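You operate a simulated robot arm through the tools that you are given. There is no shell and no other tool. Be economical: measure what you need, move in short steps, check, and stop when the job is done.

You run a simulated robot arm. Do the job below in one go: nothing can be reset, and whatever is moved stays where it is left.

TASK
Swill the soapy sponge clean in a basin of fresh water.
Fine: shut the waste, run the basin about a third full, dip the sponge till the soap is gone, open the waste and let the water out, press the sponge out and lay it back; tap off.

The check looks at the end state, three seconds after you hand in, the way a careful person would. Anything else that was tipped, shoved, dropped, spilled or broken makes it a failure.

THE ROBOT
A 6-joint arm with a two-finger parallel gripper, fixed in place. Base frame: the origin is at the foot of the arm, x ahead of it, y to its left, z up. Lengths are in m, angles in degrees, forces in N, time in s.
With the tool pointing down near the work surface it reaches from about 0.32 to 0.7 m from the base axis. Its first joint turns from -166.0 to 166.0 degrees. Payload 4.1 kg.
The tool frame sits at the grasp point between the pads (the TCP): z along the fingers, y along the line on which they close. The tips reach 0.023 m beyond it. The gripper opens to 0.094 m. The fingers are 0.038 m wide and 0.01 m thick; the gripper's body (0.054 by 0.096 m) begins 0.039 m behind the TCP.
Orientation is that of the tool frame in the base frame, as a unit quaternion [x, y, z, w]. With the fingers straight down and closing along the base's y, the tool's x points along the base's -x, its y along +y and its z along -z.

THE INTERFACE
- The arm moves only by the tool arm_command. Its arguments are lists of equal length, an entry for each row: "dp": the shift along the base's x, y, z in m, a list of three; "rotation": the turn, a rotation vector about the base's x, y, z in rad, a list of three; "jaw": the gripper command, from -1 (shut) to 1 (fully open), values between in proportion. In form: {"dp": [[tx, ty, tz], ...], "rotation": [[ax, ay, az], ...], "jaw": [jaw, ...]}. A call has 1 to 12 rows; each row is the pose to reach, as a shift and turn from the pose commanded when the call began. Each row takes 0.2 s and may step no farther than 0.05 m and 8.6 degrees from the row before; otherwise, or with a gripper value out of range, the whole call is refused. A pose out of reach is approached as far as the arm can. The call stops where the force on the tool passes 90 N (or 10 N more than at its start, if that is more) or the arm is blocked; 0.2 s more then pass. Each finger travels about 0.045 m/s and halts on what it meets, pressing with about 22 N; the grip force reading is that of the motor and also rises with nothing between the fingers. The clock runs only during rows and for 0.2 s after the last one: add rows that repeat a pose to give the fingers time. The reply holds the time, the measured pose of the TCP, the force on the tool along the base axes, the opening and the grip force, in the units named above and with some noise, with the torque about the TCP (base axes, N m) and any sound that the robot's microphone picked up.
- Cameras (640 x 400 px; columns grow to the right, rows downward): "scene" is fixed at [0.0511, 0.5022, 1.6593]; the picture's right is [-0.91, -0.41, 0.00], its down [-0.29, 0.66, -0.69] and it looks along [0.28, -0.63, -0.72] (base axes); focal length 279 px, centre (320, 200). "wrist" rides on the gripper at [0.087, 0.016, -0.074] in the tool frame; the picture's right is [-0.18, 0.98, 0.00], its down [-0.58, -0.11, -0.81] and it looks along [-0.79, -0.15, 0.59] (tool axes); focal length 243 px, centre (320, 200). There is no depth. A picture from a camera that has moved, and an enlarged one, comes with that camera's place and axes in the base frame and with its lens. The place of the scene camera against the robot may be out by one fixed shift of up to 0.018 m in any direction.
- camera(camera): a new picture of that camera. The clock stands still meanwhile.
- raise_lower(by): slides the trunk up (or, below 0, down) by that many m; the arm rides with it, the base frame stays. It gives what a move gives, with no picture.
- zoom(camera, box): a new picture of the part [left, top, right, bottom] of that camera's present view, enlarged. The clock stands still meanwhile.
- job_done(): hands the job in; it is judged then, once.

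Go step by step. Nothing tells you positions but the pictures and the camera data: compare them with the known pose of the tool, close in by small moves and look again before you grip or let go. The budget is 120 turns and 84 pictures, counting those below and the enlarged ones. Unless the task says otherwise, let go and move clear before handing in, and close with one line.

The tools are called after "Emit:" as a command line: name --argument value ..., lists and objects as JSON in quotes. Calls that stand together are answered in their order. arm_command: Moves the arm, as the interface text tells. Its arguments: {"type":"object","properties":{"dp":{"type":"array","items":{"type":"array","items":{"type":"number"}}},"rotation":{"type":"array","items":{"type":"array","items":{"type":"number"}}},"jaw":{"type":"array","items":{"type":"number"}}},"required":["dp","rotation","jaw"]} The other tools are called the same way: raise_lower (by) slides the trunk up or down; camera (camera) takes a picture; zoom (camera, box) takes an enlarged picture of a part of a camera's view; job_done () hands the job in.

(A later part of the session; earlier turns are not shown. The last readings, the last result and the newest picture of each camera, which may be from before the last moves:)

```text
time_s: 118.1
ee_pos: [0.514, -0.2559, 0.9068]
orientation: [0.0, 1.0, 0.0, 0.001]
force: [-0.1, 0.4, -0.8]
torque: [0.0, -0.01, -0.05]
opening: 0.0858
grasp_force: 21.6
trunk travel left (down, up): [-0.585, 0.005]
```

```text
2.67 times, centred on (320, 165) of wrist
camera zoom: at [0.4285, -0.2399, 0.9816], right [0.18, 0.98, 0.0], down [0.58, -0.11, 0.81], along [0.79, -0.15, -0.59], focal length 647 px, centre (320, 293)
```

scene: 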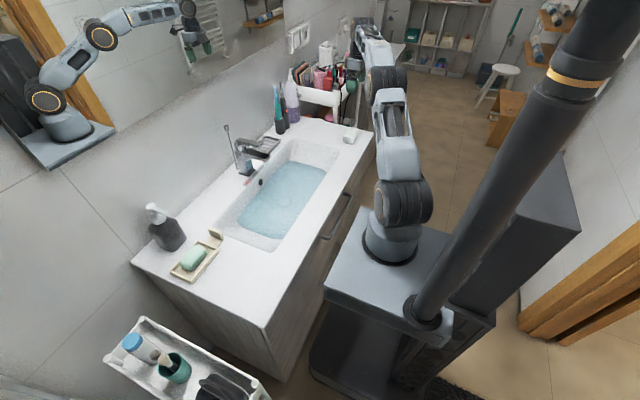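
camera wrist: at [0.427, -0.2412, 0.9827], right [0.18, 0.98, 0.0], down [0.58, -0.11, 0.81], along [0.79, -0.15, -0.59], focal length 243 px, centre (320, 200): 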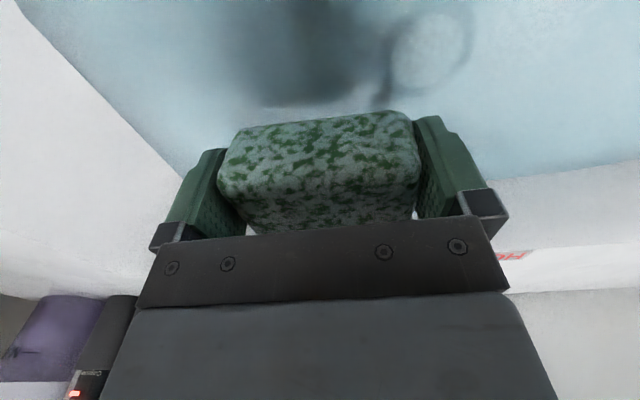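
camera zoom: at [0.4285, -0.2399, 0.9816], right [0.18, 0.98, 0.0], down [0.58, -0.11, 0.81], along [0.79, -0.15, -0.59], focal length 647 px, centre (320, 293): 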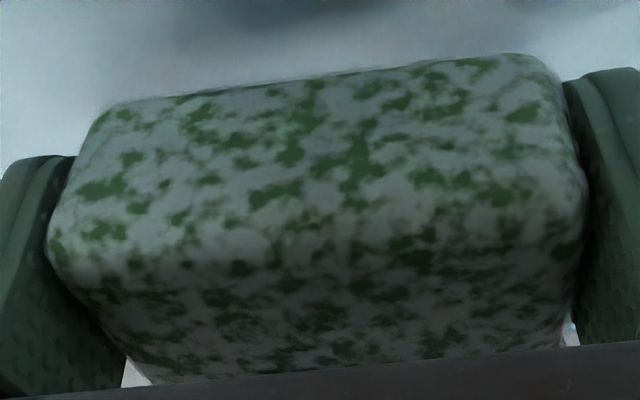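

No change from dips alone, so the sponge needs squeezing across its narrow side. I'll set it down on the basin floor under water, let go, and look at how it lies before regripping crosswise.

Emit:
arm_command --dp '[[0, 0, -0.04], [0, 0, -0.075], [0, 0, -0.085], [0, 0, -0.085], [0, 0, -0.085], [0, 0, -0.085], [0, 0, -0.06], [0, 0, -0.02], [0, 0, 0.02]]' --rotation '[[0, 0, 0], [0, 0, 0], [0, 0, 0], [0, 0, 0], [0, 0, 0], [0, 0, 0], [0, 0, 0], [0, 0, 0], [0, 0, 0]]' --jaw '[0.35, 0.35, 0.35, 1, 1, 1, 1, 1, 1]'

Emit:
camera --camera "wrist"

```text
time_s: 120.1
ee_pos: [0.5129, -0.2554, 0.9244]
orientation: [0.0, 1.0, 0.0, 0.0]
force: [-0.3, 0.1, 0.8]
torque: [-0.02, -0.03, 0.02]
opening: 0.0941
grasp_force: 0.1
trunk travel left (down, up): [-0.585, 0.005]
```

```text
21 pictures are left
camera wrist: at [0.4266, -0.2388, 1.0002], right [0.18, 0.98, 0.0], down [0.58, -0.11, 0.81], along [0.79, -0.15, -0.59], focal length 243 px, centre (320, 200)
```

wrist: 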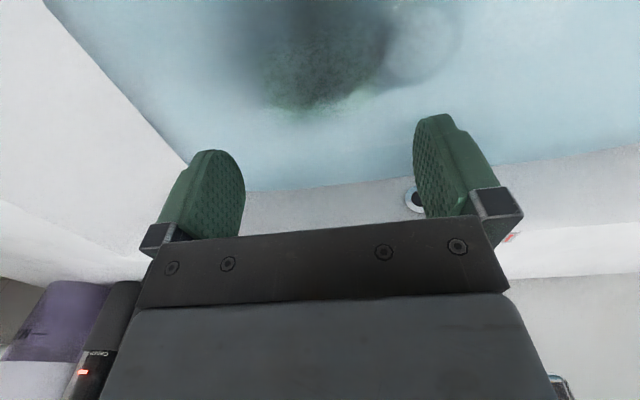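

The sponge rests on the floor where I left it. I'll turn the gripper 90° to close along x, across its narrow side.

Emit:
arm_command --dp '[[0, 0, 0.01], [0, 0, 0.01], [0, 0, 0.01], [0, 0, 0.01], [0, 0, 0.01], [0, 0, 0.01], [0, 0, 0.01], [0, 0, 0.01], [0, 0, 0.01], [0, 0, 0.01], [0, 0, 0.01]]' --rotation '[[0, 0, 0.143], [0, 0, 0.286], [0, 0, 0.429], [0, 0, 0.571], [0, 0, 0.714], [0, 0, 0.857], [0, 0, 1.0], [0, 0, 1.143], [0, 0, 1.286], [0, 0, 1.429], [0, 0, 1.571]]' --jaw '[1, 1, 1, 1, 1, 1, 1, 1, 1, 1, 1]'

Emit:
camera --camera "wrist"

```text
time_s: 122.5
ee_pos: [0.514, -0.2555, 0.9351]
orientation: [0.709, -0.706, -0.001, -0.001]
force: [0.3, -0.2, 0.9]
torque: [0.0, 0.0, 0.0]
opening: 0.094
grasp_force: 0.1
trunk travel left (down, up): [-0.585, 0.005]
```

```text
20 pictures are left
camera wrist: at [0.4987, -0.343, 1.0105], right [-0.98, 0.18, 0.0], down [0.11, 0.58, 0.81], along [0.15, 0.79, -0.59], focal length 243 px, centre (320, 200)
```

wrist: 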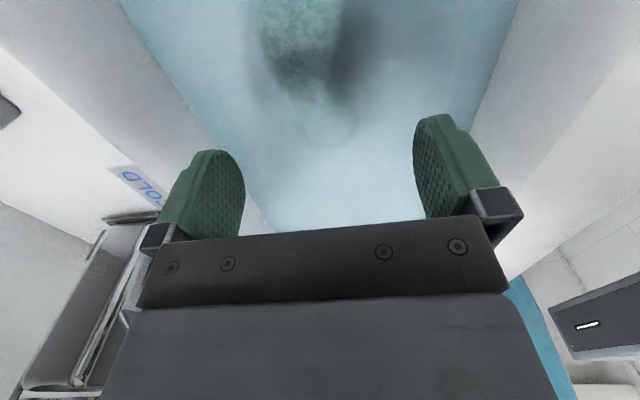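

The sponge is centred near (0.52,-0.26). I'll descend and squeeze it across its narrow side under water.

Emit:
arm_command --dp '[[0.003, -0.002, -0.04], [0.005, -0.003, -0.08], [0.005, -0.003, -0.105], [0.005, -0.003, -0.113], [0.005, -0.003, -0.113], [0.005, -0.003, -0.113], [0.005, -0.003, -0.113], [0.005, -0.003, -0.113]]' --rotation '[[0, 0, 0], [0, 0, 0], [0, 0, 0], [0, 0, 0], [0, 0, 0], [0, 0, 0], [0, 0, 0], [0, 0, 0]]' --jaw '[1, 1, 1, 1, 0.2, -0.5, -1, -1]'

```text
time_s: 124.3
ee_pos: [0.5198, -0.2602, 0.8209]
orientation: [-0.707, 0.707, 0.001, 0.001]
force: [0.3, 0.3, -0.1]
torque: [-0.03, 0.0, 0.0]
opening: 0.0545
grasp_force: 22.3
trunk travel left (down, up): [-0.585, 0.005]
```

It's gripped at 54.5 mm. I'll hold the squeeze and see whether it compresses further.

Emit:
arm_command --dp '[[0, 0, 0.004], [0, 0, 0.004], [0, 0, 0.004], [0, 0, 0.004], [0, 0, 0.004]]' --rotation '[[0, 0, 0], [0, 0, 0], [0, 0, 0], [0, 0, 0], [0, 0, 0]]' --jaw '[-1, -1, -1, -1, -1]'

```text
time_s: 125.5
ee_pos: [0.5209, -0.2605, 0.8258]
orientation: [0.707, -0.707, -0.001, -0.001]
force: [0.1, -0.3, -0.4]
torque: [-0.01, -0.01, -0.03]
opening: 0.0547
grasp_force: 22.1
trunk travel left (down, up): [-0.585, 0.005]
```

It's rigid, so squeezing may be judged by force. I'll do several squeeze-and-release cycles under water, then lift and look.

Emit:
arm_command --dp '[[0, 0, -0.004], [0, 0, -0.004], [0, 0, -0.004], [0, 0, -0.004], [0, 0, -0.004], [0, 0, -0.004], [0, 0, -0.004], [0, 0, -0.004], [0, 0, -0.004], [0, 0, 0.03], [0, 0, 0.06], [0, 0, 0.09]]' --rotation '[[0, 0, 0], [0, 0, 0], [0, 0, 0], [0, 0, 0], [0, 0, 0], [0, 0, 0], [0, 0, 0], [0, 0, 0], [0, 0, 0], [0, 0, 0], [0, 0, 0], [0, 0, 0]]' --jaw '[0.3, -1, -1, 0.3, -1, -1, 0.3, -1, -1, -1, -1, -1]'

Emit:
zoom --camera "wrist" --box '[200, 70, 440, 240]'

```text
time_s: 128.1
ee_pos: [0.5179, -0.2572, 0.9161]
orientation: [0.708, -0.707, -0.001, -0.001]
force: [0.5, 0.2, -0.5]
torque: [0.0, -0.01, 0.01]
opening: 0.0547
grasp_force: 21.9
trunk travel left (down, up): [-0.585, 0.005]
```

```text
2.35 times, centred on (320, 155) of wrist
camera zoom: at [0.5031, -0.3441, 0.9912], right [-0.98, 0.18, 0.0], down [0.11, 0.58, 0.81], along [0.15, 0.79, -0.59], focal length 571 px, centre (320, 306)
```

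zoom: 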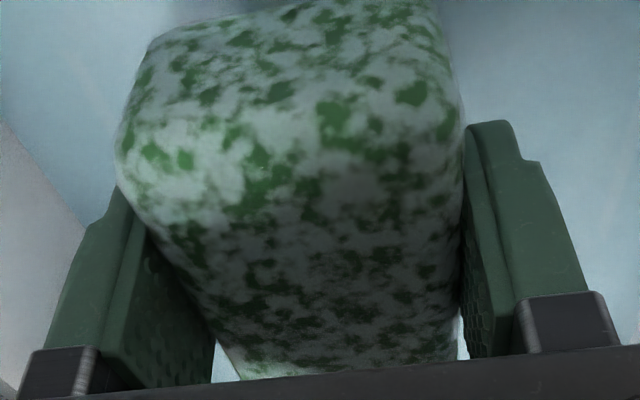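

Still foamy. I'll press the held sponge down against the basin floor under water several times while moving it.

Emit:
arm_command --dp '[[0, 0, -0.04], [0, 0, -0.08], [0, 0, -0.095], [0, 0, -0.102], [0, 0, -0.104]]' --rotation '[[0, 0, 0], [0, 0, 0], [0, 0, 0], [0, 0, 0], [0, 0, 0]]' --jaw '[-1, -1, -1, -1, -1]'

```text
time_s: 129.3
ee_pos: [0.5208, -0.2591, 0.8182]
orientation: [-0.707, 0.708, -0.004, 0.003]
force: [-0.4, 7.3, 46.0]
torque: [0.35, -0.1, 0.17]
opening: 0.0547
grasp_force: 21.6
trunk travel left (down, up): [-0.585, 0.005]
```

It presses with 46 N and stays put. I'll do several press-and-relax cycles under water, then inspect.

Emit:
arm_command --dp '[[0, 0, 0.0], [0, 0, 0.015], [0, 0, 0.015], [0, 0, 0], [0, 0, 0.0], [0, 0, 0.015], [0, 0, 0.015], [0, 0, 0.0], [0, 0, 0], [0, 0, 0.03], [0, 0, 0.06], [0, 0, 0.1]]' --rotation '[[0, 0, 0], [0, 0, 0], [0, 0, 0], [0, 0, 0], [0, 0, 0], [0, 0, 0], [0, 0, 0], [0, 0, 0], [0, 0, 0], [0, 0, 0], [0, 0, 0], [0, 0, 0]]' --jaw '[-1, -1, -1, -1, -1, -1, -1, -1, -1, -1, -1, -1]'

Emit:
zoom --camera "wrist" --box '[200, 70, 440, 240]'

```text
time_s: 131.9
ee_pos: [0.5187, -0.2601, 0.9126]
orientation: [-0.707, 0.707, 0.0, 0.001]
force: [0.1, -0.7, -1.4]
torque: [-0.02, 0.0, -0.02]
opening: 0.0545
grasp_force: 22.4
trunk travel left (down, up): [-0.585, 0.005]
```

```text
2.35 times, centred on (320, 155) of wrist
camera zoom: at [0.5027, -0.3451, 0.9879], right [-0.98, 0.18, 0.0], down [0.11, 0.58, 0.81], along [0.15, 0.79, -0.59], focal length 571 px, centre (320, 306)
```

zoom: 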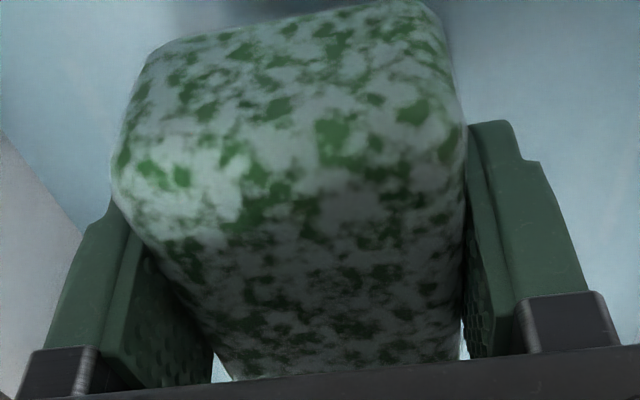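

No change with it always gripped hard, so perhaps it can't take up fresh water while squeezed. I'll let it loose on the floor to soak, then squeeze, repeated.

Emit:
arm_command --dp '[[0, 0, -0.04], [0, 0, -0.075], [0, 0, -0.089], [0, 0, -0.089], [0, 0, -0.089], [0, 0, -0.089], [0, 0, -0.089], [0, 0, -0.089], [0, 0, -0.089], [0, 0, -0.089], [0, 0, -0.089], [0, 0, -0.089]]' --rotation '[[0, 0, 0], [0, 0, 0], [0, 0, 0], [0, 0, 0], [0, 0, 0], [0, 0, 0], [0, 0, 0], [0, 0, 0], [0, 0, 0], [0, 0, 0], [0, 0, 0], [0, 0, 0]]' --jaw '[-1, -1, -1, 0.4, 0.4, 0.4, 0.4, 0.4, 0.4, 0.4, 0.4, 0.4]'

Emit:
arm_command --dp '[[0, 0, 0], [0, 0, 0], [0, 0, 0], [0, 0, 0], [0, 0, 0], [0, 0, 0], [0, 0, 0], [0, 0, 0], [0, 0, 0], [0, 0, 0], [0, 0, 0], [0, 0, 0]]' --rotation '[[0, 0, 0], [0, 0, 0], [0, 0, 0], [0, 0, 0], [0, 0, 0], [0, 0, 0], [0, 0, 0], [0, 0, 0], [0, 0, 0], [0, 0, 0], [0, 0, 0], [0, 0, 0]]' --jaw '[0.4, 0.4, 0.0, -1, -1, -1, 0.4, 0.4, 0.4, 0.4, 0.4, 0.4]'

Emit:
arm_command --dp '[[0, 0, 0], [0, 0, 0], [0, 0, 0], [0, 0, 0], [0, 0, 0], [0, 0, 0.03], [0, 0, 0.06], [0, 0, 0.09]]' --rotation '[[0, 0, 0], [0, 0, 0], [0, 0, 0], [0, 0, 0], [0, 0, 0], [0, 0, 0], [0, 0, 0], [0, 0, 0]]' --jaw '[0.4, 0.0, -1, -1, -1, -1, -1, -1]'

Emit:
zoom --camera "wrist" --box '[200, 70, 440, 240]'

```text
time_s: 134.5
ee_pos: [0.5187, -0.2588, 0.824]
orientation: [0.707, -0.707, -0.001, -0.002]
force: [0.0, -0.5, -0.1]
torque: [-0.02, 0.0, 0.0]
opening: 0.0659
grasp_force: 0.1
trunk travel left (down, up): [-0.585, 0.005]
```

```text
time_s: 137.1
ee_pos: [0.5182, -0.2594, 0.8239]
orientation: [0.708, -0.707, -0.002, -0.002]
force: [0.4, 0.3, 0.3]
torque: [0.01, 0.01, -0.03]
opening: 0.0656
grasp_force: 0.1
trunk travel left (down, up): [-0.585, 0.005]
```

```text
time_s: 138.9
ee_pos: [0.5187, -0.2596, 0.9141]
orientation: [-0.707, 0.707, 0.001, 0.0]
force: [0.0, 0.4, 0.7]
torque: [0.02, 0.0, 0.03]
opening: 0.0544
grasp_force: 22.1
trunk travel left (down, up): [-0.585, 0.005]
```

```text
2.35 times, centred on (320, 155) of wrist
camera zoom: at [0.5034, -0.3455, 0.9879], right [-0.98, 0.18, 0.0], down [0.11, 0.58, 0.81], along [0.15, 0.79, -0.59], focal length 571 px, centre (320, 306)
```

zoom: 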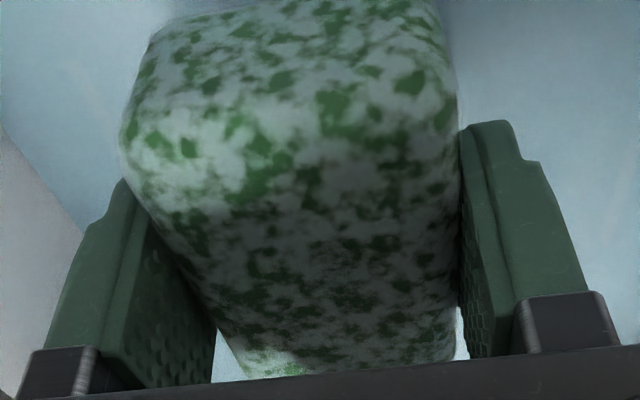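

Progress may only show in stages, so I'll swill more vigorously: longer lateral strokes fully under water, for a good while.

Emit:
arm_command --dp '[[0, 0, -0.04], [0, 0, -0.075], [0, 0, -0.084], [-0.04, 0, -0.084], [0.01, 0, -0.084], [-0.04, 0, -0.084], [0.01, 0, -0.084], [-0.04, 0, -0.084], [0.01, 0, -0.084], [-0.04, 0, -0.084], [0.01, 0, -0.084], [-0.015, 0, -0.084]]' --rotation '[[0, 0, 0], [0, 0, 0], [0, 0, 0], [0, 0, 0], [0, 0, 0], [0, 0, 0], [0, 0, 0], [0, 0, 0], [0, 0, 0], [0, 0, 0], [0, 0, 0], [0, 0, 0]]' --jaw '[-1, -1, -1, -1, -1, -1, -1, -1, -1, -1, -1, -1]'

Emit:
arm_command --dp '[[-0.025, 0, 0], [0.025, 0, 0], [-0.025, 0, 0], [0.025, 0, 0], [-0.025, 0, 0], [0.025, 0, 0], [-0.025, 0, 0], [0.025, 0, 0], [-0.025, 0, 0], [0.025, 0, 0], [-0.025, 0, 0], [0.0, 0, 0]]' --rotation '[[0, 0, 0], [0, 0, 0], [0, 0, 0], [0, 0, 0], [0, 0, 0], [0, 0, 0], [0, 0, 0], [0, 0, 0], [0, 0, 0], [0, 0, 0], [0, 0, 0], [0, 0, 0]]' --jaw '[-1, -1, -1, -1, -1, -1, -1, -1, -1, -1, -1, -1]'

Emit:
arm_command --dp '[[-0.025, 0, 0], [0.025, 0, 0], [-0.025, 0, 0], [0.025, 0, 0], [-0.025, 0, 0], [0.025, 0, 0], [-0.025, 0, 0], [0.025, 0, 0], [-0.025, 0, 0], [0.025, 0, 0], [-0.025, 0, 0], [0.0, 0, 0]]' --rotation '[[0, 0, 0], [0, 0, 0], [0, 0, 0], [0, 0, 0], [0, 0, 0], [0, 0, 0], [0, 0, 0], [0, 0, 0], [0, 0, 0], [0, 0, 0], [0, 0, 0], [0, 0, 0]]' --jaw '[-1, -1, -1, -1, -1, -1, -1, -1, -1, -1, -1, -1]'

Emit:
arm_command --dp '[[-0.025, 0, 0], [0.025, 0, 0], [-0.025, 0, 0], [0.025, 0, 0], [-0.025, 0, 0], [0.025, 0, 0], [-0.025, 0, 0], [0.025, 0, 0], [0.015, 0, 0], [0.015, 0, 0.03], [0.015, 0, 0.06], [0.015, 0, 0.085]]' --rotation '[[0, 0, 0], [0, 0, 0], [0, 0, 0], [0, 0, 0], [0, 0, 0], [0, 0, 0], [0, 0, 0], [0, 0, 0], [0, 0, 0], [0, 0, 0], [0, 0, 0], [0, 0, 0]]' --jaw '[-1, -1, -1, -1, -1, -1, -1, -1, -1, -1, -1, -1]'

Emit:
zoom --camera "wrist" --box '[200, 70, 440, 240]'

```text
time_s: 141.5
ee_pos: [0.5027, -0.259, 0.8305]
orientation: [-0.707, 0.708, 0.001, 0.001]
force: [0.0, 0.4, -0.4]
torque: [0.02, -0.01, 0.0]
opening: 0.0543
grasp_force: 22.2
trunk travel left (down, up): [-0.585, 0.005]
```

```text
time_s: 144.1
ee_pos: [0.5042, -0.2633, 0.8295]
orientation: [-0.706, 0.708, 0.001, 0.003]
force: [-0.5, 0.1, 0.0]
torque: [-0.01, 0.02, -0.04]
opening: 0.0546
grasp_force: 21.2
trunk travel left (down, up): [-0.585, 0.005]
```

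```text
time_s: 146.7
ee_pos: [0.5053, -0.2612, 0.8284]
orientation: [-0.707, 0.708, 0.002, 0.001]
force: [0.1, 0.2, -0.8]
torque: [-0.03, -0.02, 0.0]
opening: 0.0546
grasp_force: 21.8
trunk travel left (down, up): [-0.585, 0.005]
```

```text
time_s: 149.3
ee_pos: [0.5189, -0.2593, 0.9158]
orientation: [-0.707, 0.707, 0.002, 0.001]
force: [-1.1, 0.5, -0.9]
torque: [0.0, -0.01, -0.02]
opening: 0.0546
grasp_force: 22.3
trunk travel left (down, up): [-0.585, 0.005]
```

```text
2.35 times, centred on (320, 155) of wrist
camera zoom: at [0.503, -0.3467, 0.9906], right [-0.98, 0.18, 0.0], down [0.11, 0.58, 0.81], along [0.15, 0.79, -0.59], focal length 571 px, centre (320, 306)
```

zoom: 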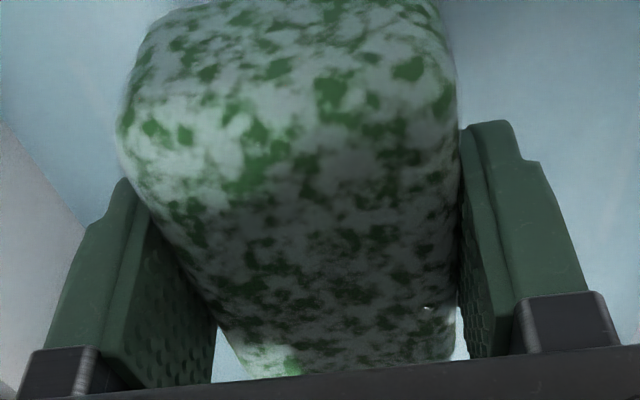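

I'll compare with the earlier scene view to see whether the foam has really changed.

Emit:
zoom --camera "scene" --box '[260, 130, 340, 190]'

```text
6.67 times, centred on (300, 160) of scene
camera zoom: at [0.0511, 0.5022, 1.6593], right [-0.91, -0.41, 0.0], down [-0.29, 0.66, -0.69], along [0.28, -0.63, -0.72], focal length 1862 px, centre (453, 467)
```

zoom: 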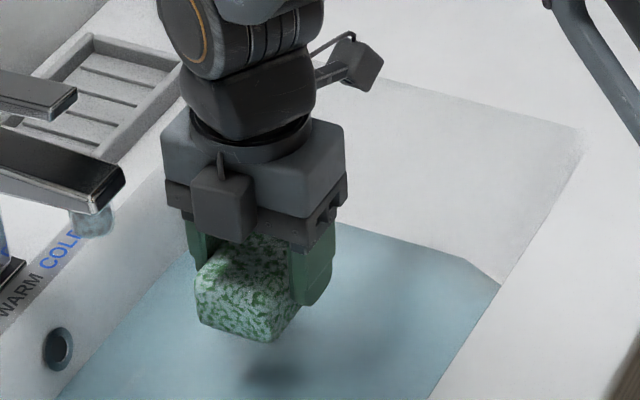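

Overall there is progress: about half green now versus mostly white at the start. It's slow, so I'll swill in long blocks under water.

Emit:
arm_command --dp '[[0, 0, -0.04], [0, 0, -0.075], [0, 0, -0.087], [-0.045, 0, -0.087], [0.005, 0, -0.087], [-0.045, 0, -0.087], [0.005, 0, -0.087], [-0.045, 0, -0.087], [0.005, 0, -0.087], [-0.045, 0, -0.087], [0.005, 0, -0.087], [-0.02, 0, -0.087]]' --rotation '[[0, 0, 0], [0, 0, 0], [0, 0, 0], [0, 0, 0], [0, 0, 0], [0, 0, 0], [0, 0, 0], [0, 0, 0], [0, 0, 0], [0, 0, 0], [0, 0, 0], [0, 0, 0]]' --jaw '[-1, -1, -1, -1, -1, -1, -1, -1, -1, -1, -1, -1]'

Emit:
arm_command --dp '[[-0.025, 0, 0], [0.025, 0, 0], [-0.025, 0, 0], [0.025, 0, 0], [-0.025, 0, 0], [0.025, 0, 0], [-0.025, 0, 0], [0.025, 0, 0], [-0.025, 0, 0], [0.025, 0, 0], [-0.025, 0, 0], [0.0, 0, 0]]' --rotation '[[0, 0, 0], [0, 0, 0], [0, 0, 0], [0, 0, 0], [0, 0, 0], [0, 0, 0], [0, 0, 0], [0, 0, 0], [0, 0, 0], [0, 0, 0], [0, 0, 0], [0, 0, 0]]' --jaw '[-1, -1, -1, -1, -1, -1, -1, -1, -1, -1, -1, -1]'

Emit:
arm_command --dp '[[-0.025, 0, 0], [0.025, 0, 0], [-0.025, 0, 0], [0.025, 0, 0], [-0.025, 0, 0], [0.025, 0, 0], [-0.025, 0, 0], [0.025, 0, 0], [-0.025, 0, 0], [0.025, 0, 0], [-0.025, 0, 0], [0.0, 0, 0]]' --rotation '[[0, 0, 0], [0, 0, 0], [0, 0, 0], [0, 0, 0], [0, 0, 0], [0, 0, 0], [0, 0, 0], [0, 0, 0], [0, 0, 0], [0, 0, 0], [0, 0, 0], [0, 0, 0]]' --jaw '[-1, -1, -1, -1, -1, -1, -1, -1, -1, -1, -1, -1]'

Emit:
arm_command --dp '[[-0.025, 0, 0], [0.025, 0, 0], [-0.025, 0, 0], [0.025, 0, 0], [-0.025, 0, 0], [0.025, 0, 0], [-0.025, 0, 0], [0.025, 0, 0], [-0.025, 0, 0], [0.025, 0, 0], [-0.025, 0, 0], [0.0, 0, 0]]' --rotation '[[0, 0, 0], [0, 0, 0], [0, 0, 0], [0, 0, 0], [0, 0, 0], [0, 0, 0], [0, 0, 0], [0, 0, 0], [0, 0, 0], [0, 0, 0], [0, 0, 0], [0, 0, 0]]' --jaw '[-1, -1, -1, -1, -1, -1, -1, -1, -1, -1, -1, -1]'

Emit:
arm_command --dp '[[-0.025, 0, 0], [0.025, 0, 0], [-0.025, 0, 0], [0.025, 0, 0], [-0.025, 0, 0], [0.025, 0, 0], [-0.025, 0, 0], [0.025, 0, 0], [-0.025, 0, 0], [0.025, 0, 0], [-0.025, 0, 0], [0.0, 0, 0]]' --rotation '[[0, 0, 0], [0, 0, 0], [0, 0, 0], [0, 0, 0], [0, 0, 0], [0, 0, 0], [0, 0, 0], [0, 0, 0], [0, 0, 0], [0, 0, 0], [0, 0, 0], [0, 0, 0]]' --jaw '[-1, -1, -1, -1, -1, -1, -1, -1, -1, -1, -1, -1]'

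Emit:
arm_command --dp '[[-0.025, 0, 0], [0.025, 0, 0], [-0.025, 0, 0], [0.025, 0, 0], [-0.025, 0, 0], [0.025, 0, 0], [-0.025, 0, 0], [0.025, 0, 0], [0.02, 0, 0], [0.02, 0, 0.03], [0.02, 0, 0.06], [0.02, 0, 0.088]]' --rotation '[[0, 0, 0], [0, 0, 0], [0, 0, 0], [0, 0, 0], [0, 0, 0], [0, 0, 0], [0, 0, 0], [0, 0, 0], [0, 0, 0], [0, 0, 0], [0, 0, 0], [0, 0, 0]]' --jaw '[-1, -1, -1, -1, -1, -1, -1, -1, -1, -1, -1, -1]'

Emit:
zoom --camera "scene" --box '[260, 130, 340, 190]'

```text
time_s: 151.9
ee_pos: [0.4989, -0.2606, 0.8268]
orientation: [-0.707, 0.707, 0.001, 0.0]
force: [-0.4, 0.2, 0.1]
torque: [0.0, -0.01, -0.03]
opening: 0.0547
grasp_force: 21.7
trunk travel left (down, up): [-0.585, 0.005]
```

```text
time_s: 154.5
ee_pos: [0.4976, -0.2597, 0.8276]
orientation: [-0.707, 0.707, 0.001, 0.001]
force: [0.1, 1.1, 0.5]
torque: [-0.05, 0.02, 0.01]
opening: 0.0546
grasp_force: 22.1
trunk travel left (down, up): [-0.585, 0.005]
```

```text
time_s: 157.1
ee_pos: [0.4988, -0.2609, 0.8282]
orientation: [0.708, -0.707, -0.001, -0.001]
force: [0.0, 0.6, -1.2]
torque: [-0.03, 0.02, -0.02]
opening: 0.0545
grasp_force: 21.9
trunk travel left (down, up): [-0.585, 0.005]
```

```text
time_s: 159.7
ee_pos: [0.4999, -0.2594, 0.8276]
orientation: [0.707, -0.707, -0.002, -0.001]
force: [-0.2, 0.3, 0.2]
torque: [-0.01, -0.05, -0.02]
opening: 0.0544
grasp_force: 21.8
trunk travel left (down, up): [-0.585, 0.005]
```

```text
time_s: 162.3
ee_pos: [0.498, -0.2581, 0.8265]
orientation: [0.707, -0.707, -0.001, -0.002]
force: [-0.8, 0.6, 0.1]
torque: [0.0, -0.02, -0.01]
opening: 0.0548
grasp_force: 21.6
trunk travel left (down, up): [-0.585, 0.005]
```

```text
time_s: 164.9
ee_pos: [0.5184, -0.2591, 0.915]
orientation: [0.707, -0.707, 0.0, -0.001]
force: [-0.5, 0.4, -0.8]
torque: [-0.02, 0.01, 0.02]
opening: 0.0548
grasp_force: 21.9
trunk travel left (down, up): [-0.585, 0.005]
```

```text
6.67 times, centred on (300, 160) of scene
camera zoom: at [0.0511, 0.5022, 1.6593], right [-0.91, -0.41, 0.0], down [-0.29, 0.66, -0.69], along [0.28, -0.63, -0.72], focal length 1862 px, centre (453, 467)
```

zoom: 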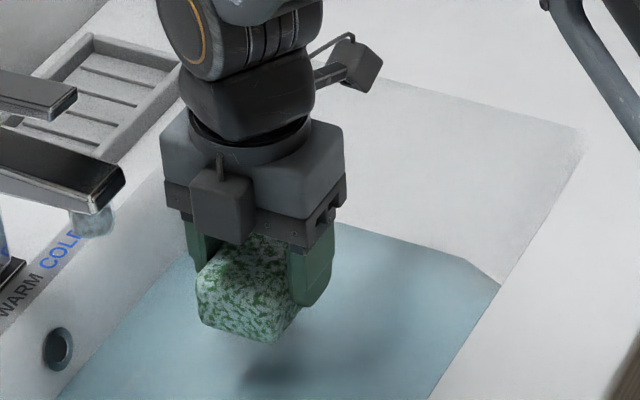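

Agitation makes no difference, so the sponge probably must be pressed out to exchange its soapy water. I'll set it on the basin floor, close the fingers, and press it from above.

Emit:
arm_command --dp '[[0, 0, -0.04], [0, 0, -0.08], [0, 0, -0.092], [0, 0, -0.092], [0, 0, -0.092], [0, 0, -0.06], [0, 0, -0.02], [0, 0, -0.01], [0, 0, -0.01], [0, 0, -0.01], [0, 0, -0.01]]' --rotation '[[0, 0, 0], [0, 0, 0], [0, 0, 0], [0, 0, 0], [0, 0, 0], [0, 0, 0], [0, 0, 0], [0, 0, 0], [0, 0, 0], [0, 0, 0], [0, 0, 0]]' --jaw '[-1, -1, -1, 0.4, 0.5, 0.5, 0.5, -0.2, -1, -1, -1]'

Emit:
arm_command --dp '[[0, 0, -0.03], [0, 0, -0.04], [0, 0, -0.047], [0, 0, -0.052], [0, 0, -0.057]]' --rotation '[[0, 0, 0], [0, 0, 0], [0, 0, 0], [0, 0, 0], [0, 0, 0]]' --jaw '[-1, -1, -1, -1, -1]'

```text
time_s: 167.3
ee_pos: [0.5197, -0.2611, 0.9058]
orientation: [0.707, -0.707, -0.002, -0.002]
force: [0.3, -0.2, -0.2]
torque: [0.01, 0.0, 0.02]
opening: 0.0
grasp_force: 18.3
trunk travel left (down, up): [-0.585, 0.005]
```

```text
time_s: 168.5
ee_pos: [0.5198, -0.2593, 0.8525]
orientation: [-0.707, 0.707, -0.003, 0.003]
force: [-2.9, 6.1, 31.4]
torque: [0.1, 0.06, -0.06]
opening: 0.0
grasp_force: 22.2
trunk travel left (down, up): [-0.585, 0.005]
```

I'm in contact with the sponge top at 31 N. I'll do several press-and-release cycles, then look.

Emit:
arm_command --dp '[[0, 0, -0.004], [0, 0, -0.004], [0, 0, 0.02], [0, 0, 0.02], [0, 0, 0], [0, 0, -0.004], [0, 0, -0.004], [0, 0, 0.02], [0, 0, 0.02], [0, 0, 0], [0, 0, -0.004], [0, 0, -0.004]]' --rotation '[[0, 0, 0], [0, 0, 0], [0, 0, 0], [0, 0, 0], [0, 0, 0], [0, 0, 0], [0, 0, 0], [0, 0, 0], [0, 0, 0], [0, 0, 0], [0, 0, 0], [0, 0, 0]]' --jaw '[-1, -1, -1, -1, -1, -1, -1, -1, -1, -1, -1, -1]'

Emit:
arm_command --dp '[[0, 0, 0.02], [0, 0, 0.06], [0, 0, 0.1], [0, 0, 0.1], [0, 0, 0.1]]' --rotation '[[0, 0, 0], [0, 0, 0], [0, 0, 0], [0, 0, 0], [0, 0, 0]]' --jaw '[-1, -0.5, 0.2, 0.9, 1]'

Emit:
zoom --camera "wrist" --box '[200, 0, 440, 150]'

```text
time_s: 171.1
ee_pos: [0.5193, -0.26, 0.8519]
orientation: [-0.707, 0.707, -0.005, 0.003]
force: [-2.5, 7.9, 57.1]
torque: [0.47, 0.09, 0.13]
opening: 0.0001
grasp_force: 21.9
trunk travel left (down, up): [-0.585, 0.005]
```

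```text
time_s: 172.3
ee_pos: [0.5189, -0.2619, 0.9468]
orientation: [-0.707, 0.707, 0.001, 0.001]
force: [-0.5, -0.2, 0.0]
torque: [0.04, -0.01, 0.0]
opening: 0.0835
grasp_force: 0.1
trunk travel left (down, up): [-0.585, 0.005]
```

```text
2.67 times, centred on (320, 75) of wrist
camera zoom: at [0.5031, -0.3483, 1.0208], right [-0.98, 0.18, 0.0], down [0.11, 0.58, 0.81], along [0.15, 0.8, -0.59], focal length 647 px, centre (320, 533)
```

zoom: 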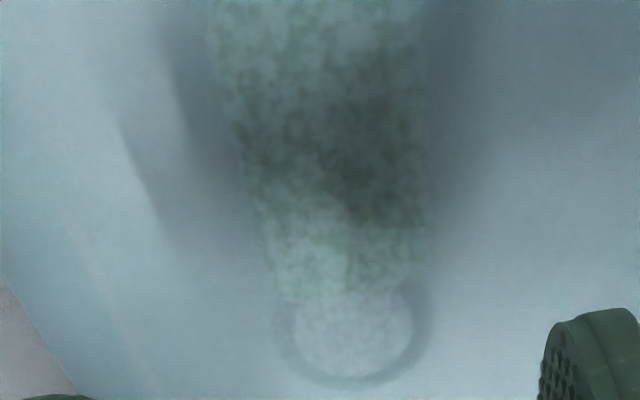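

I'll regrip, lift and compare.

Emit:
arm_command --dp '[[0, 0, -0.04], [0, 0, -0.08], [0, 0, -0.115], [0, 0, -0.123], [0, 0, -0.123], [0, 0, -0.123], [0, 0, -0.123], [0, 0, -0.123], [0, 0, -0.09], [0, 0, -0.06], [0, 0, -0.034]]' --rotation '[[0, 0, 0], [0, 0, 0], [0, 0, 0], [0, 0, 0], [0, 0, 0], [0, 0, 0], [0, 0, 0], [0, 0, 0], [0, 0, 0], [0, 0, 0], [0, 0, 0]]' --jaw '[1, 1, 1, 1, 0.4, 0, -1, -1, -1, -1, -1]'

Emit:
zoom --camera "scene" --box '[260, 130, 340, 190]'

```text
time_s: 174.7
ee_pos: [0.5209, -0.2587, 0.912]
orientation: [0.707, -0.707, -0.001, -0.001]
force: [-0.2, -0.5, -2.1]
torque: [-0.02, 0.01, -0.02]
opening: 0.0545
grasp_force: 22.2
trunk travel left (down, up): [-0.585, 0.005]
```

```text
6.67 times, centred on (300, 160) of scene
camera zoom: at [0.0511, 0.5022, 1.6593], right [-0.91, -0.41, 0.0], down [-0.29, 0.66, -0.69], along [0.28, -0.63, -0.72], focal length 1862 px, centre (453, 467)
```

zoom: 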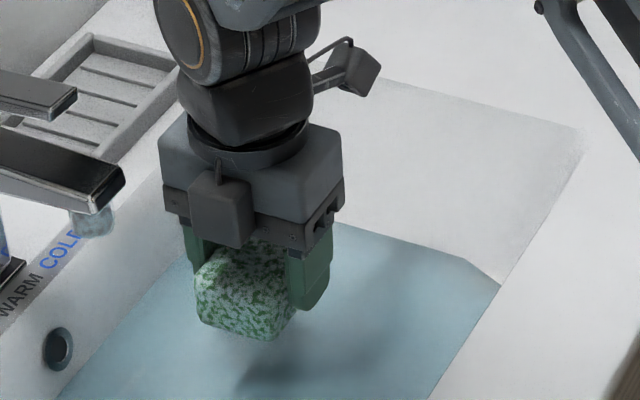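

I'll take the same close wrist view as at t=149, to detect any slow change.

Emit:
zoom --camera "wrist" --box '[200, 70, 440, 240]'

```text
2.35 times, centred on (320, 155) of wrist
camera zoom: at [0.5042, -0.3455, 0.9873], right [-0.98, 0.18, 0.0], down [0.11, 0.58, 0.81], along [0.15, 0.79, -0.59], focal length 571 px, centre (320, 306)
```

zoom: 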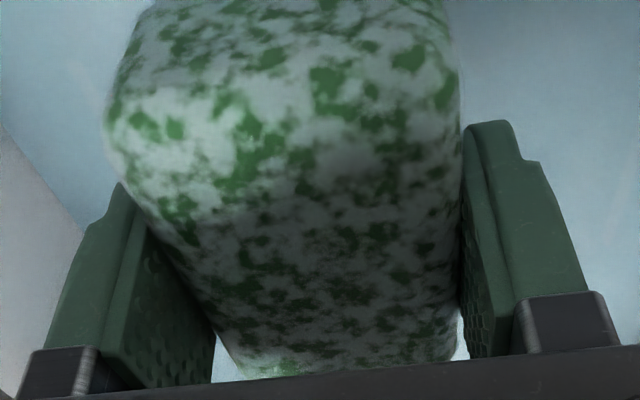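

Still no change. I'll test whether the grip force can be modulated, holding lightly versus squeezing, with the sponge half in the water.

Emit:
arm_command --dp '[[0, 0, -0.03], [0, 0, -0.06], [0, 0, -0.08], [0, 0, -0.08], [0, 0, -0.08], [0, 0, -0.08]]' --rotation '[[0, 0, 0], [0, 0, 0], [0, 0, 0], [0, 0, 0], [0, 0, 0], [0, 0, 0]]' --jaw '[-1, -1, -1, 0.14, 0.14, 0.14]'

Emit:
arm_command --dp '[[0, 0, 0], [0, 0, 0], [0, 0, 0], [0, 0, 0]]' --rotation '[[0, 0, 0], [0, 0, 0], [0, 0, 0], [0, 0, 0]]' --jaw '[0.05, 0.05, 0.05, 0.05]'

Emit:
arm_command --dp '[[0, 0, 0], [0, 0, 0], [0, 0, 0], [0, 0, 0]]' --rotation '[[0, 0, 0], [0, 0, 0], [0, 0, 0], [0, 0, 0]]' --jaw '[-1, -1, -1, -1]'

```text
time_s: 176.1
ee_pos: [0.5193, -0.2606, 0.8315]
orientation: [-0.707, 0.707, 0.002, 0.001]
force: [-0.2, 0.7, -0.2]
torque: [0.01, -0.01, 0.05]
opening: 0.0547
grasp_force: 5.2
trunk travel left (down, up): [-0.585, 0.005]
```

```text
time_s: 177.1
ee_pos: [0.5194, -0.2605, 0.8328]
orientation: [-0.707, 0.707, 0.001, 0.001]
force: [-0.5, -1.0, -1.1]
torque: [0.0, -0.02, 0.0]
opening: 0.0547
grasp_force: 22.4
trunk travel left (down, up): [-0.585, 0.005]
```

```text
time_s: 178.1
ee_pos: [0.5194, -0.2605, 0.8323]
orientation: [0.707, -0.707, -0.001, -0.001]
force: [-0.7, 0.1, -0.4]
torque: [-0.01, 0.01, -0.02]
opening: 0.0544
grasp_force: 21.8
trunk travel left (down, up): [-0.585, 0.005]
```

The grip force can be modulated: 5 N at jaw 0.14, 22 N when squeezing. All earlier dips were with the sponge fully squeezed, so I'll now swill with a light hold, with squeeze pulses under water.

Emit:
arm_command --dp '[[0, 0, -0.005], [-0.02, 0, -0.005], [0.0, 0, -0.005], [-0.02, 0, -0.005], [0, 0, -0.005], [-0.02, 0, -0.005], [0, 0, -0.005], [-0.02, 0, -0.005], [0, 0, -0.005], [-0.02, 0, -0.005], [0, 0, -0.005], [0, 0, -0.005]]' --rotation '[[0, 0, 0], [0, 0, 0], [0, 0, 0], [0, 0, 0], [0, 0, 0], [0, 0, 0], [0, 0, 0], [0, 0, 0], [0, 0, 0], [0, 0, 0], [0, 0, 0], [0, 0, 0]]' --jaw '[0.13, 0.13, 0.13, 0.13, 0.13, 0.13, 0.13, 0.13, 0.13, 0.13, 0.13, 0.13]'

Emit:
arm_command --dp '[[0, 0, 0], [0, 0, 0], [0, 0, 0], [0, 0, 0], [0, 0, 0], [0, 0, 0], [0, 0, 0], [0, 0, 0], [0, 0, 0], [0, 0, 0], [0, 0, 0], [0, 0, 0]]' --rotation '[[0, 0, 0], [0, 0, 0], [0, 0, 0], [0, 0, 0], [0, 0, 0], [0, 0, 0], [0, 0, 0], [0, 0, 0], [0, 0, 0], [0, 0, 0], [0, 0, 0], [0, 0, 0]]' --jaw '[-1, -1, 0.13, 0.13, -1, -1, 0.13, 0.13, -1, -1, 0.13, 0.13]'

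Emit:
arm_command --dp '[[0, 0, 0], [0, 0, 0], [0, 0, 0], [0, 0, 0], [0, 0, 0], [0, 0, 0], [0, 0, 0.03], [0, 0, 0.06], [0, 0, 0.085], [0, 0, 0.085]]' --rotation '[[0, 0, 0], [0, 0, 0], [0, 0, 0], [0, 0, 0], [0, 0, 0], [0, 0, 0], [0, 0, 0], [0, 0, 0], [0, 0, 0], [0, 0, 0]]' --jaw '[-1, -1, 0.13, 0.13, 0.13, 0.13, 0.1, 0.1, 0.1, 0.1]'

Emit:
zoom --camera "scene" --box '[260, 130, 340, 190]'

```text
time_s: 180.7
ee_pos: [0.5207, -0.2578, 0.825]
orientation: [-0.707, 0.708, 0.001, 0.001]
force: [0.0, -0.8, 0.5]
torque: [0.0, 0.03, -0.02]
opening: 0.0546
grasp_force: 22.4
trunk travel left (down, up): [-0.585, 0.005]
```

```text
time_s: 183.3
ee_pos: [0.5202, -0.2597, 0.8268]
orientation: [-0.707, 0.707, 0.002, 0.002]
force: [0.1, -0.4, -0.5]
torque: [0.0, -0.02, 0.02]
opening: 0.0544
grasp_force: 22.2
trunk travel left (down, up): [-0.585, 0.005]
```

```text
time_s: 185.5
ee_pos: [0.5197, -0.2594, 0.9098]
orientation: [0.707, -0.707, 0.0, -0.001]
force: [0.8, 1.0, -0.7]
torque: [0.0, -0.01, 0.02]
opening: 0.0543
grasp_force: 21.8
trunk travel left (down, up): [-0.585, 0.005]
```

```text
6.67 times, centred on (300, 160) of scene
camera zoom: at [0.0511, 0.5022, 1.6593], right [-0.91, -0.41, 0.0], down [-0.29, 0.66, -0.69], along [0.28, -0.63, -0.72], focal length 1862 px, centre (453, 467)
```

zoom: 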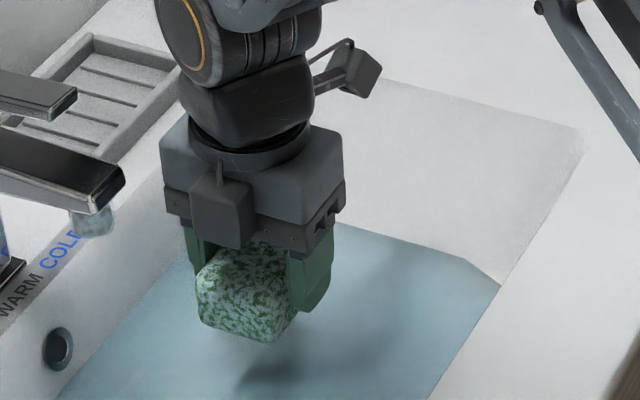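

Squeezing pulses change nothing, but I have never moved it under water with a light grip. I'll try swilling at jaw 0.14, about 5 N.

Emit:
arm_command --dp '[[0, 0, -0.04], [0, 0, -0.075], [0, 0, -0.084], [0, 0, -0.084], [-0.015, 0, -0.084], [0.0, 0, -0.084], [-0.015, 0, -0.084], [0, 0, -0.084], [-0.015, 0, -0.084], [0, 0, -0.084], [-0.015, 0, -0.084], [0, 0, -0.084]]' --rotation '[[0, 0, 0], [0, 0, 0], [0, 0, 0], [0, 0, 0], [0, 0, 0], [0, 0, 0], [0, 0, 0], [0, 0, 0], [0, 0, 0], [0, 0, 0], [0, 0, 0], [0, 0, 0]]' --jaw '[-1, -1, -1, 0.14, 0.14, 0.14, 0.14, 0.14, 0.14, 0.14, 0.14, 0.14]'

Emit:
arm_command --dp '[[-0.03, 0, 0], [0.0, 0, 0], [-0.03, 0, 0], [0, 0, 0], [-0.03, 0, 0], [0, 0, 0], [-0.03, 0, 0], [0, 0, 0], [0, 0, 0.015], [0, 0, 0], [0, 0, 0.015], [0, 0, 0]]' --rotation '[[0, 0, 0], [0, 0, 0], [0, 0, 0], [0, 0, 0], [0, 0, 0], [0, 0, 0], [0, 0, 0], [0, 0, 0], [0, 0, 0], [0, 0, 0], [0, 0, 0], [0, 0, 0]]' --jaw '[0.14, 0.14, 0.14, 0.14, 0.14, 0.14, 0.14, 0.14, 0.14, 0.14, 0.14, 0.14]'

Emit:
arm_command --dp '[[-0.03, 0, 0], [0.0, 0, 0], [-0.03, 0, 0], [0, 0, 0], [-0.03, 0, 0], [0, 0, 0], [0, 0, 0], [0, 0, 0.03], [0, 0, 0.06], [0, 0, 0.085]]' --rotation '[[0, 0, 0], [0, 0, 0], [0, 0, 0], [0, 0, 0], [0, 0, 0], [0, 0, 0], [0, 0, 0], [0, 0, 0], [0, 0, 0], [0, 0, 0]]' --jaw '[0.14, 0.14, 0.14, 0.14, 0.14, 0.14, 0.14, 0.14, 0.14, 0.14]'

Emit:
zoom --camera "wrist" --box '[200, 70, 440, 240]'

```text
time_s: 188.1
ee_pos: [0.5189, -0.2617, 0.8271]
orientation: [0.707, -0.707, -0.002, -0.002]
force: [-0.6, -0.4, 0.2]
torque: [0.0, -0.01, 0.02]
opening: 0.0548
grasp_force: 20.3
trunk travel left (down, up): [-0.585, 0.005]
```

```text
time_s: 190.7
ee_pos: [0.5199, -0.2597, 0.8271]
orientation: [0.707, -0.707, -0.001, -0.001]
force: [-0.1, -0.6, -0.7]
torque: [-0.01, 0.02, 0.0]
opening: 0.0548
grasp_force: 1.0
trunk travel left (down, up): [-0.585, 0.005]
```

```text
time_s: 192.9
ee_pos: [0.5189, -0.2609, 0.9122]
orientation: [0.707, -0.707, -0.002, -0.002]
force: [0.3, 0.1, -0.9]
torque: [0.0, 0.0, 0.01]
opening: 0.055
grasp_force: 10.6
trunk travel left (down, up): [-0.585, 0.005]
```

```text
2.35 times, centred on (320, 155) of wrist
camera zoom: at [0.5032, -0.3471, 0.9872], right [-0.98, 0.18, 0.0], down [0.11, 0.58, 0.81], along [0.15, 0.79, -0.59], focal length 571 px, centre (320, 306)
```

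zoom: 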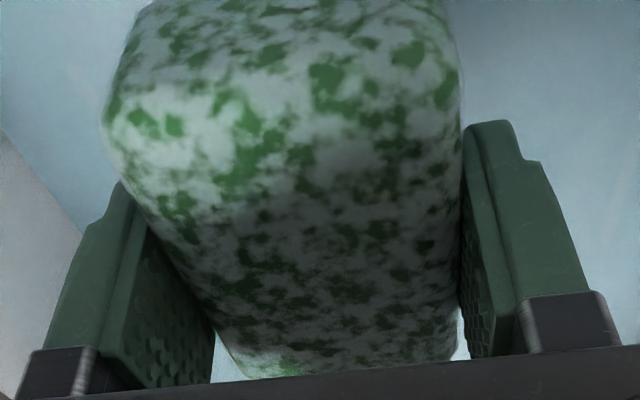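

The foam is stuck, so I take it the soap has come into balance with this water. I'll drain it, press the sponge out and use a fresh fill. First I'll set the sponge down on the floor and turn the gripper back.

Emit:
arm_command --dp '[[0, -0.004, -0.04], [0, -0.008, -0.075], [0, -0.008, -0.086], [0, -0.008, -0.087], [0, -0.008, -0.087], [0, -0.008, -0.087], [0, -0.008, -0.05], [0, -0.008, 0.0], [0, -0.008, 0.04]]' --rotation '[[0, 0, 0], [0, 0, 0], [0, 0, 0], [0, 0, 0], [0, 0, 0], [0, 0, 0], [0, 0, 0], [0, 0, 0], [0, 0, 0]]' --jaw '[-1, -1, -1, 0.4, 0.6, 0.6, 0.6, 0.6, 0.6]'

Emit:
arm_command --dp '[[0, 0, 0.02], [0, 0.0, 0.04], [0, 0, 0.06], [0, 0, 0.08], [0, 0, 0.1], [0, 0, 0.12], [0, 0, 0.14], [0, 0, 0.16], [0, 0, 0.18], [0, 0, 0.2], [0, 0, 0.22]]' --rotation '[[0, 0, -0.143], [0, 0, -0.286], [0, 0, -0.429], [0, 0, -0.571], [0, 0, -0.714], [0, 0, -0.857], [0, 0, -1.0], [0, 0, -1.143], [0, 0, -1.286], [0, 0, -1.429], [0, 0, -1.571]]' --jaw '[0, 0, 0, 0, 0, 0, 0, 0, 0, 0, 0]'

```text
time_s: 194.9
ee_pos: [0.5196, -0.268, 0.9522]
orientation: [0.707, -0.707, -0.002, -0.001]
force: [-0.2, -0.3, -0.7]
torque: [0.02, -0.01, 0.0]
opening: 0.075
grasp_force: 0.0
trunk travel left (down, up): [-0.585, 0.005]
```

```text
time_s: 197.3
ee_pos: [0.519, -0.2669, 1.172]
orientation: [0.001, 1.0, 0.0, 0.001]
force: [-0.2, 0.5, 0.8]
torque: [-0.04, -0.02, 0.03]
opening: 0.0471
grasp_force: 0.0
trunk travel left (down, up): [-0.585, 0.005]
```

Now to the lift-rod knob: I'll hover with the tilt, then come down to its raised height.

Emit:
arm_command --dp '[[0.04, 0.02, 0.0], [0.08, 0.04, 0.0], [0.12, 0.065, 0.0], [0.15, 0.086, -0.005], [0.175, 0.086, -0.012], [0.181, 0.086, -0.017], [0.181, 0.086, -0.017]]' --rotation '[[0, 0, 0], [0, -0.1, 0], [0, -0.2, 0], [0, -0.3, 0], [0, -0.35, 0], [0, -0.35, 0], [0, -0.35, 0]]' --jaw '[0, 0, 0, 0, 0, 0, 0]'

```text
time_s: 198.9
ee_pos: [0.7027, -0.1829, 1.1549]
orientation: [0.0, 0.984, 0.0, 0.176]
force: [0.4, 0.5, -0.8]
torque: [-0.02, 0.03, 0.02]
opening: 0.0469
grasp_force: 0.1
trunk travel left (down, up): [-0.585, 0.005]
```

Emit:
arm_command --dp '[[0.005, 0.002, -0.025], [0.011, 0.002, -0.05], [0.011, 0.002, -0.051], [0.011, 0.002, -0.051], [0.011, 0.002, -0.051], [0.011, 0.002, -0.051], [0.011, 0.002, -0.059], [0.011, 0.002, -0.067], [0.011, 0.002, -0.073]]' --rotation '[[0, 0, 0], [0, 0, 0], [0, 0, 0], [0, 0, 0], [0, 0, 0], [0, 0, 0], [0, 0, 0], [0, 0, 0], [0, 0, 0]]' --jaw '[0, 0, 0, -0.5, -1, -1, -1, -1, -1]'

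Emit:
zoom --camera "scene" --box '[220, 110, 348, 238]'

```text
time_s: 200.9
ee_pos: [0.713, -0.18, 1.0841]
orientation: [0.0, 0.984, -0.001, 0.179]
force: [7.5, -5.0, 18.7]
torque: [0.39, 0.48, -0.02]
opening: 0.0176
grasp_force: 45.1
trunk travel left (down, up): [-0.585, 0.005]
```

```text
3.12 times, centred on (284, 174) of scene
camera zoom: at [0.0511, 0.5022, 1.6593], right [-0.91, -0.41, 0.0], down [-0.29, 0.66, -0.69], along [0.28, -0.63, -0.72], focal length 873 px, centre (432, 281)
```

zoom: 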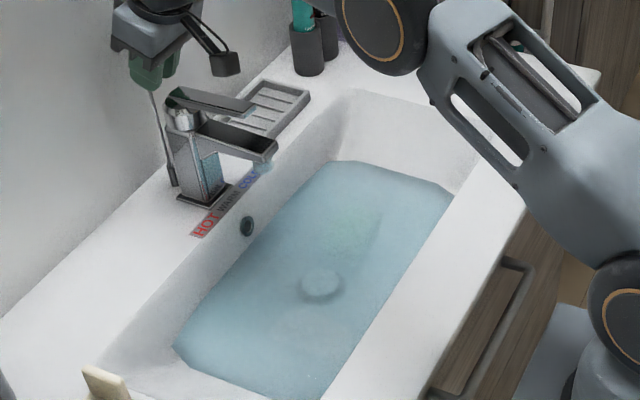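

The plug has popped up. I'll release the knob, back off, and wait for the basin to drain.

Emit:
arm_command --dp '[[0, 0, 0.004], [0, 0, 0.004], [0, 0, 0.004], [0, 0, 0.004], [-0.005, 0, 0.05], [-0.03, 0, 0.08], [-0.07, 0, 0.085], [-0.11, -0.01, 0.085], [-0.14, -0.04, 0.085], [-0.165, -0.07, 0.085], [-0.19, -0.085, 0.085]]' --rotation '[[0, 0, 0], [0, 0, 0], [0, 0, 0], [0, 0, 0], [0, 0, 0], [0, 0.1, 0], [0, 0.2, 0], [0, 0.3, 0], [0, 0.35, 0], [0, 0.35, 0], [0, 0.35, 0]]' --jaw '[-0.6, 0, 0, 0, 0, 0, 0, 0, 0, 0, 0]'

Emit:
arm_command --dp '[[0, 0, 0], [0, 0, 0], [0, 0, 0], [0, 0, 0], [0, 0, 0], [0, 0, 0], [0, 0, 0], [0, 0, 0], [0, 0, 0], [0, 0, 0], [0, 0, 0], [0, 0, 0]]' --rotation '[[0, 0, 0], [0, 0, 0], [0, 0, 0], [0, 0, 0], [0, 0, 0], [0, 0, 0], [0, 0, 0], [0, 0, 0], [0, 0, 0], [0, 0, 0], [0, 0, 0], [0, 0, 0]]' --jaw '[0, 0, 0, 0, 0, 0, 0, 0, 0, 0, 0, 0]'

Emit:
arm_command --dp '[[0, 0, 0], [0, 0, 0], [0, 0, 0], [0, 0, 0], [0, 0, 0], [0, 0, 0], [0, 0, 0], [0, 0, 0], [0, 0, 0], [0, 0, 0], [0, 0, 0], [0, 0, 0]]' --rotation '[[0, 0, 0], [0, 0, 0], [0, 0, 0], [0, 0, 0], [0, 0, 0], [0, 0, 0], [0, 0, 0], [0, 0, 0], [0, 0, 0], [0, 0, 0], [0, 0, 0], [0, 0, 0]]' --jaw '[0, 0, 0, 0, 0, 0, 0, 0, 0, 0, 0, 0]'

Emit:
arm_command --dp '[[0, 0, 0], [0, 0, 0], [0, 0, 0], [0, 0, 0], [0, 0, 0], [0, 0, 0], [0, 0, 0], [0, 0, 0], [0, 0, 0], [0, 0, 0], [0, 0, 0], [0, 0, 0]]' --rotation '[[0, 0, 0], [0, 0, 0], [0, 0, 0], [0, 0, 0], [0, 0, 0], [0, 0, 0], [0, 0, 0], [0, 0, 0], [0, 0, 0], [0, 0, 0], [0, 0, 0], [0, 0, 0]]' --jaw '[0, 0, 0, 0, 0, 0, 0, 0, 0, 0, 0, 0]'

Emit:
arm_command --dp '[[0, 0, 0], [0, 0, 0], [0, 0, 0], [0, 0, 0], [0, 0, 0], [0, 0, 0], [0, 0, 0], [0, 0, 0], [0, 0, 0], [0, 0, 0], [0, 0, 0], [0, 0, 0]]' --rotation '[[0, 0, 0], [0, 0, 0], [0, 0, 0], [0, 0, 0], [0, 0, 0], [0, 0, 0], [0, 0, 0], [0, 0, 0], [0, 0, 0], [0, 0, 0], [0, 0, 0], [0, 0, 0]]' --jaw '[0, 0, 0, 0, 0, 0, 0, 0, 0, 0, 0, 0]'

Emit:
arm_command --dp '[[0, 0, 0], [0, 0, 0], [0, 0, 0], [0, 0, 0], [0, 0, 0], [0, 0, 0], [0, 0, 0], [0, 0, 0], [0, 0, 0], [0, 0, 0], [0, 0, 0], [0, 0, 0]]' --rotation '[[0, 0, 0], [0, 0, 0], [0, 0, 0], [0, 0, 0], [0, 0, 0], [0, 0, 0], [0, 0, 0], [0, 0, 0], [0, 0, 0], [0, 0, 0], [0, 0, 0], [0, 0, 0]]' --jaw '[0, 0, 0, 0, 0, 0, 0, 0, 0, 0, 0, 0]'

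Emit:
camera --camera "wrist"

```text
time_s: 203.3
ee_pos: [0.5219, -0.264, 1.1678]
orientation: [-0.002, 1.0, 0.0, 0.001]
force: [-0.4, 0.1, 0.4]
torque: [0.01, 0.03, 0.05]
opening: 0.0472
grasp_force: 0.0
trunk travel left (down, up): [-0.585, 0.005]
```

```text
time_s: 205.9
ee_pos: [0.5234, -0.2636, 1.168]
orientation: [0.0, 1.0, 0.0, 0.001]
force: [0.1, -0.2, -0.3]
torque: [-0.02, 0.02, 0.01]
opening: 0.047
grasp_force: 0.0
trunk travel left (down, up): [-0.585, 0.005]
```

```text
time_s: 208.5
ee_pos: [0.523, -0.2615, 1.1661]
orientation: [0.0, 1.0, -0.001, 0.0]
force: [0.5, 0.3, 0.4]
torque: [-0.02, -0.01, 0.01]
opening: 0.0469
grasp_force: 0.2
trunk travel left (down, up): [-0.585, 0.005]
```

```text
time_s: 211.1
ee_pos: [0.5225, -0.2617, 1.167]
orientation: [0.0, 1.0, 0.0, 0.001]
force: [1.0, 0.2, -0.3]
torque: [0.03, 0.0, 0.0]
opening: 0.0468
grasp_force: 0.1
trunk travel left (down, up): [-0.585, 0.005]
```

```text
time_s: 213.7
ee_pos: [0.5233, -0.2624, 1.1664]
orientation: [-0.001, 1.0, -0.001, 0.0]
force: [-0.2, -0.3, 0.2]
torque: [-0.02, -0.02, 0.01]
opening: 0.047
grasp_force: 0.1
trunk travel left (down, up): [-0.585, 0.005]
```

```text
time_s: 216.3
ee_pos: [0.5231, -0.2624, 1.1667]
orientation: [0.0, 1.0, 0.0, 0.002]
force: [-0.5, 0.1, 0.8]
torque: [0.04, 0.01, 0.0]
opening: 0.047
grasp_force: 0.0
trunk travel left (down, up): [-0.585, 0.005]
```

```text
7 pictures are left
camera wrist: at [0.4369, -0.2456, 1.2421], right [0.18, 0.98, 0.0], down [0.58, -0.11, 0.81], along [0.79, -0.15, -0.59], focal length 243 px, centre (320, 200)
```

wrist: 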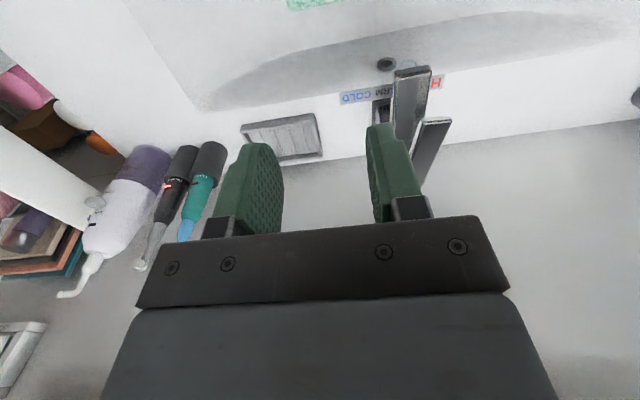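

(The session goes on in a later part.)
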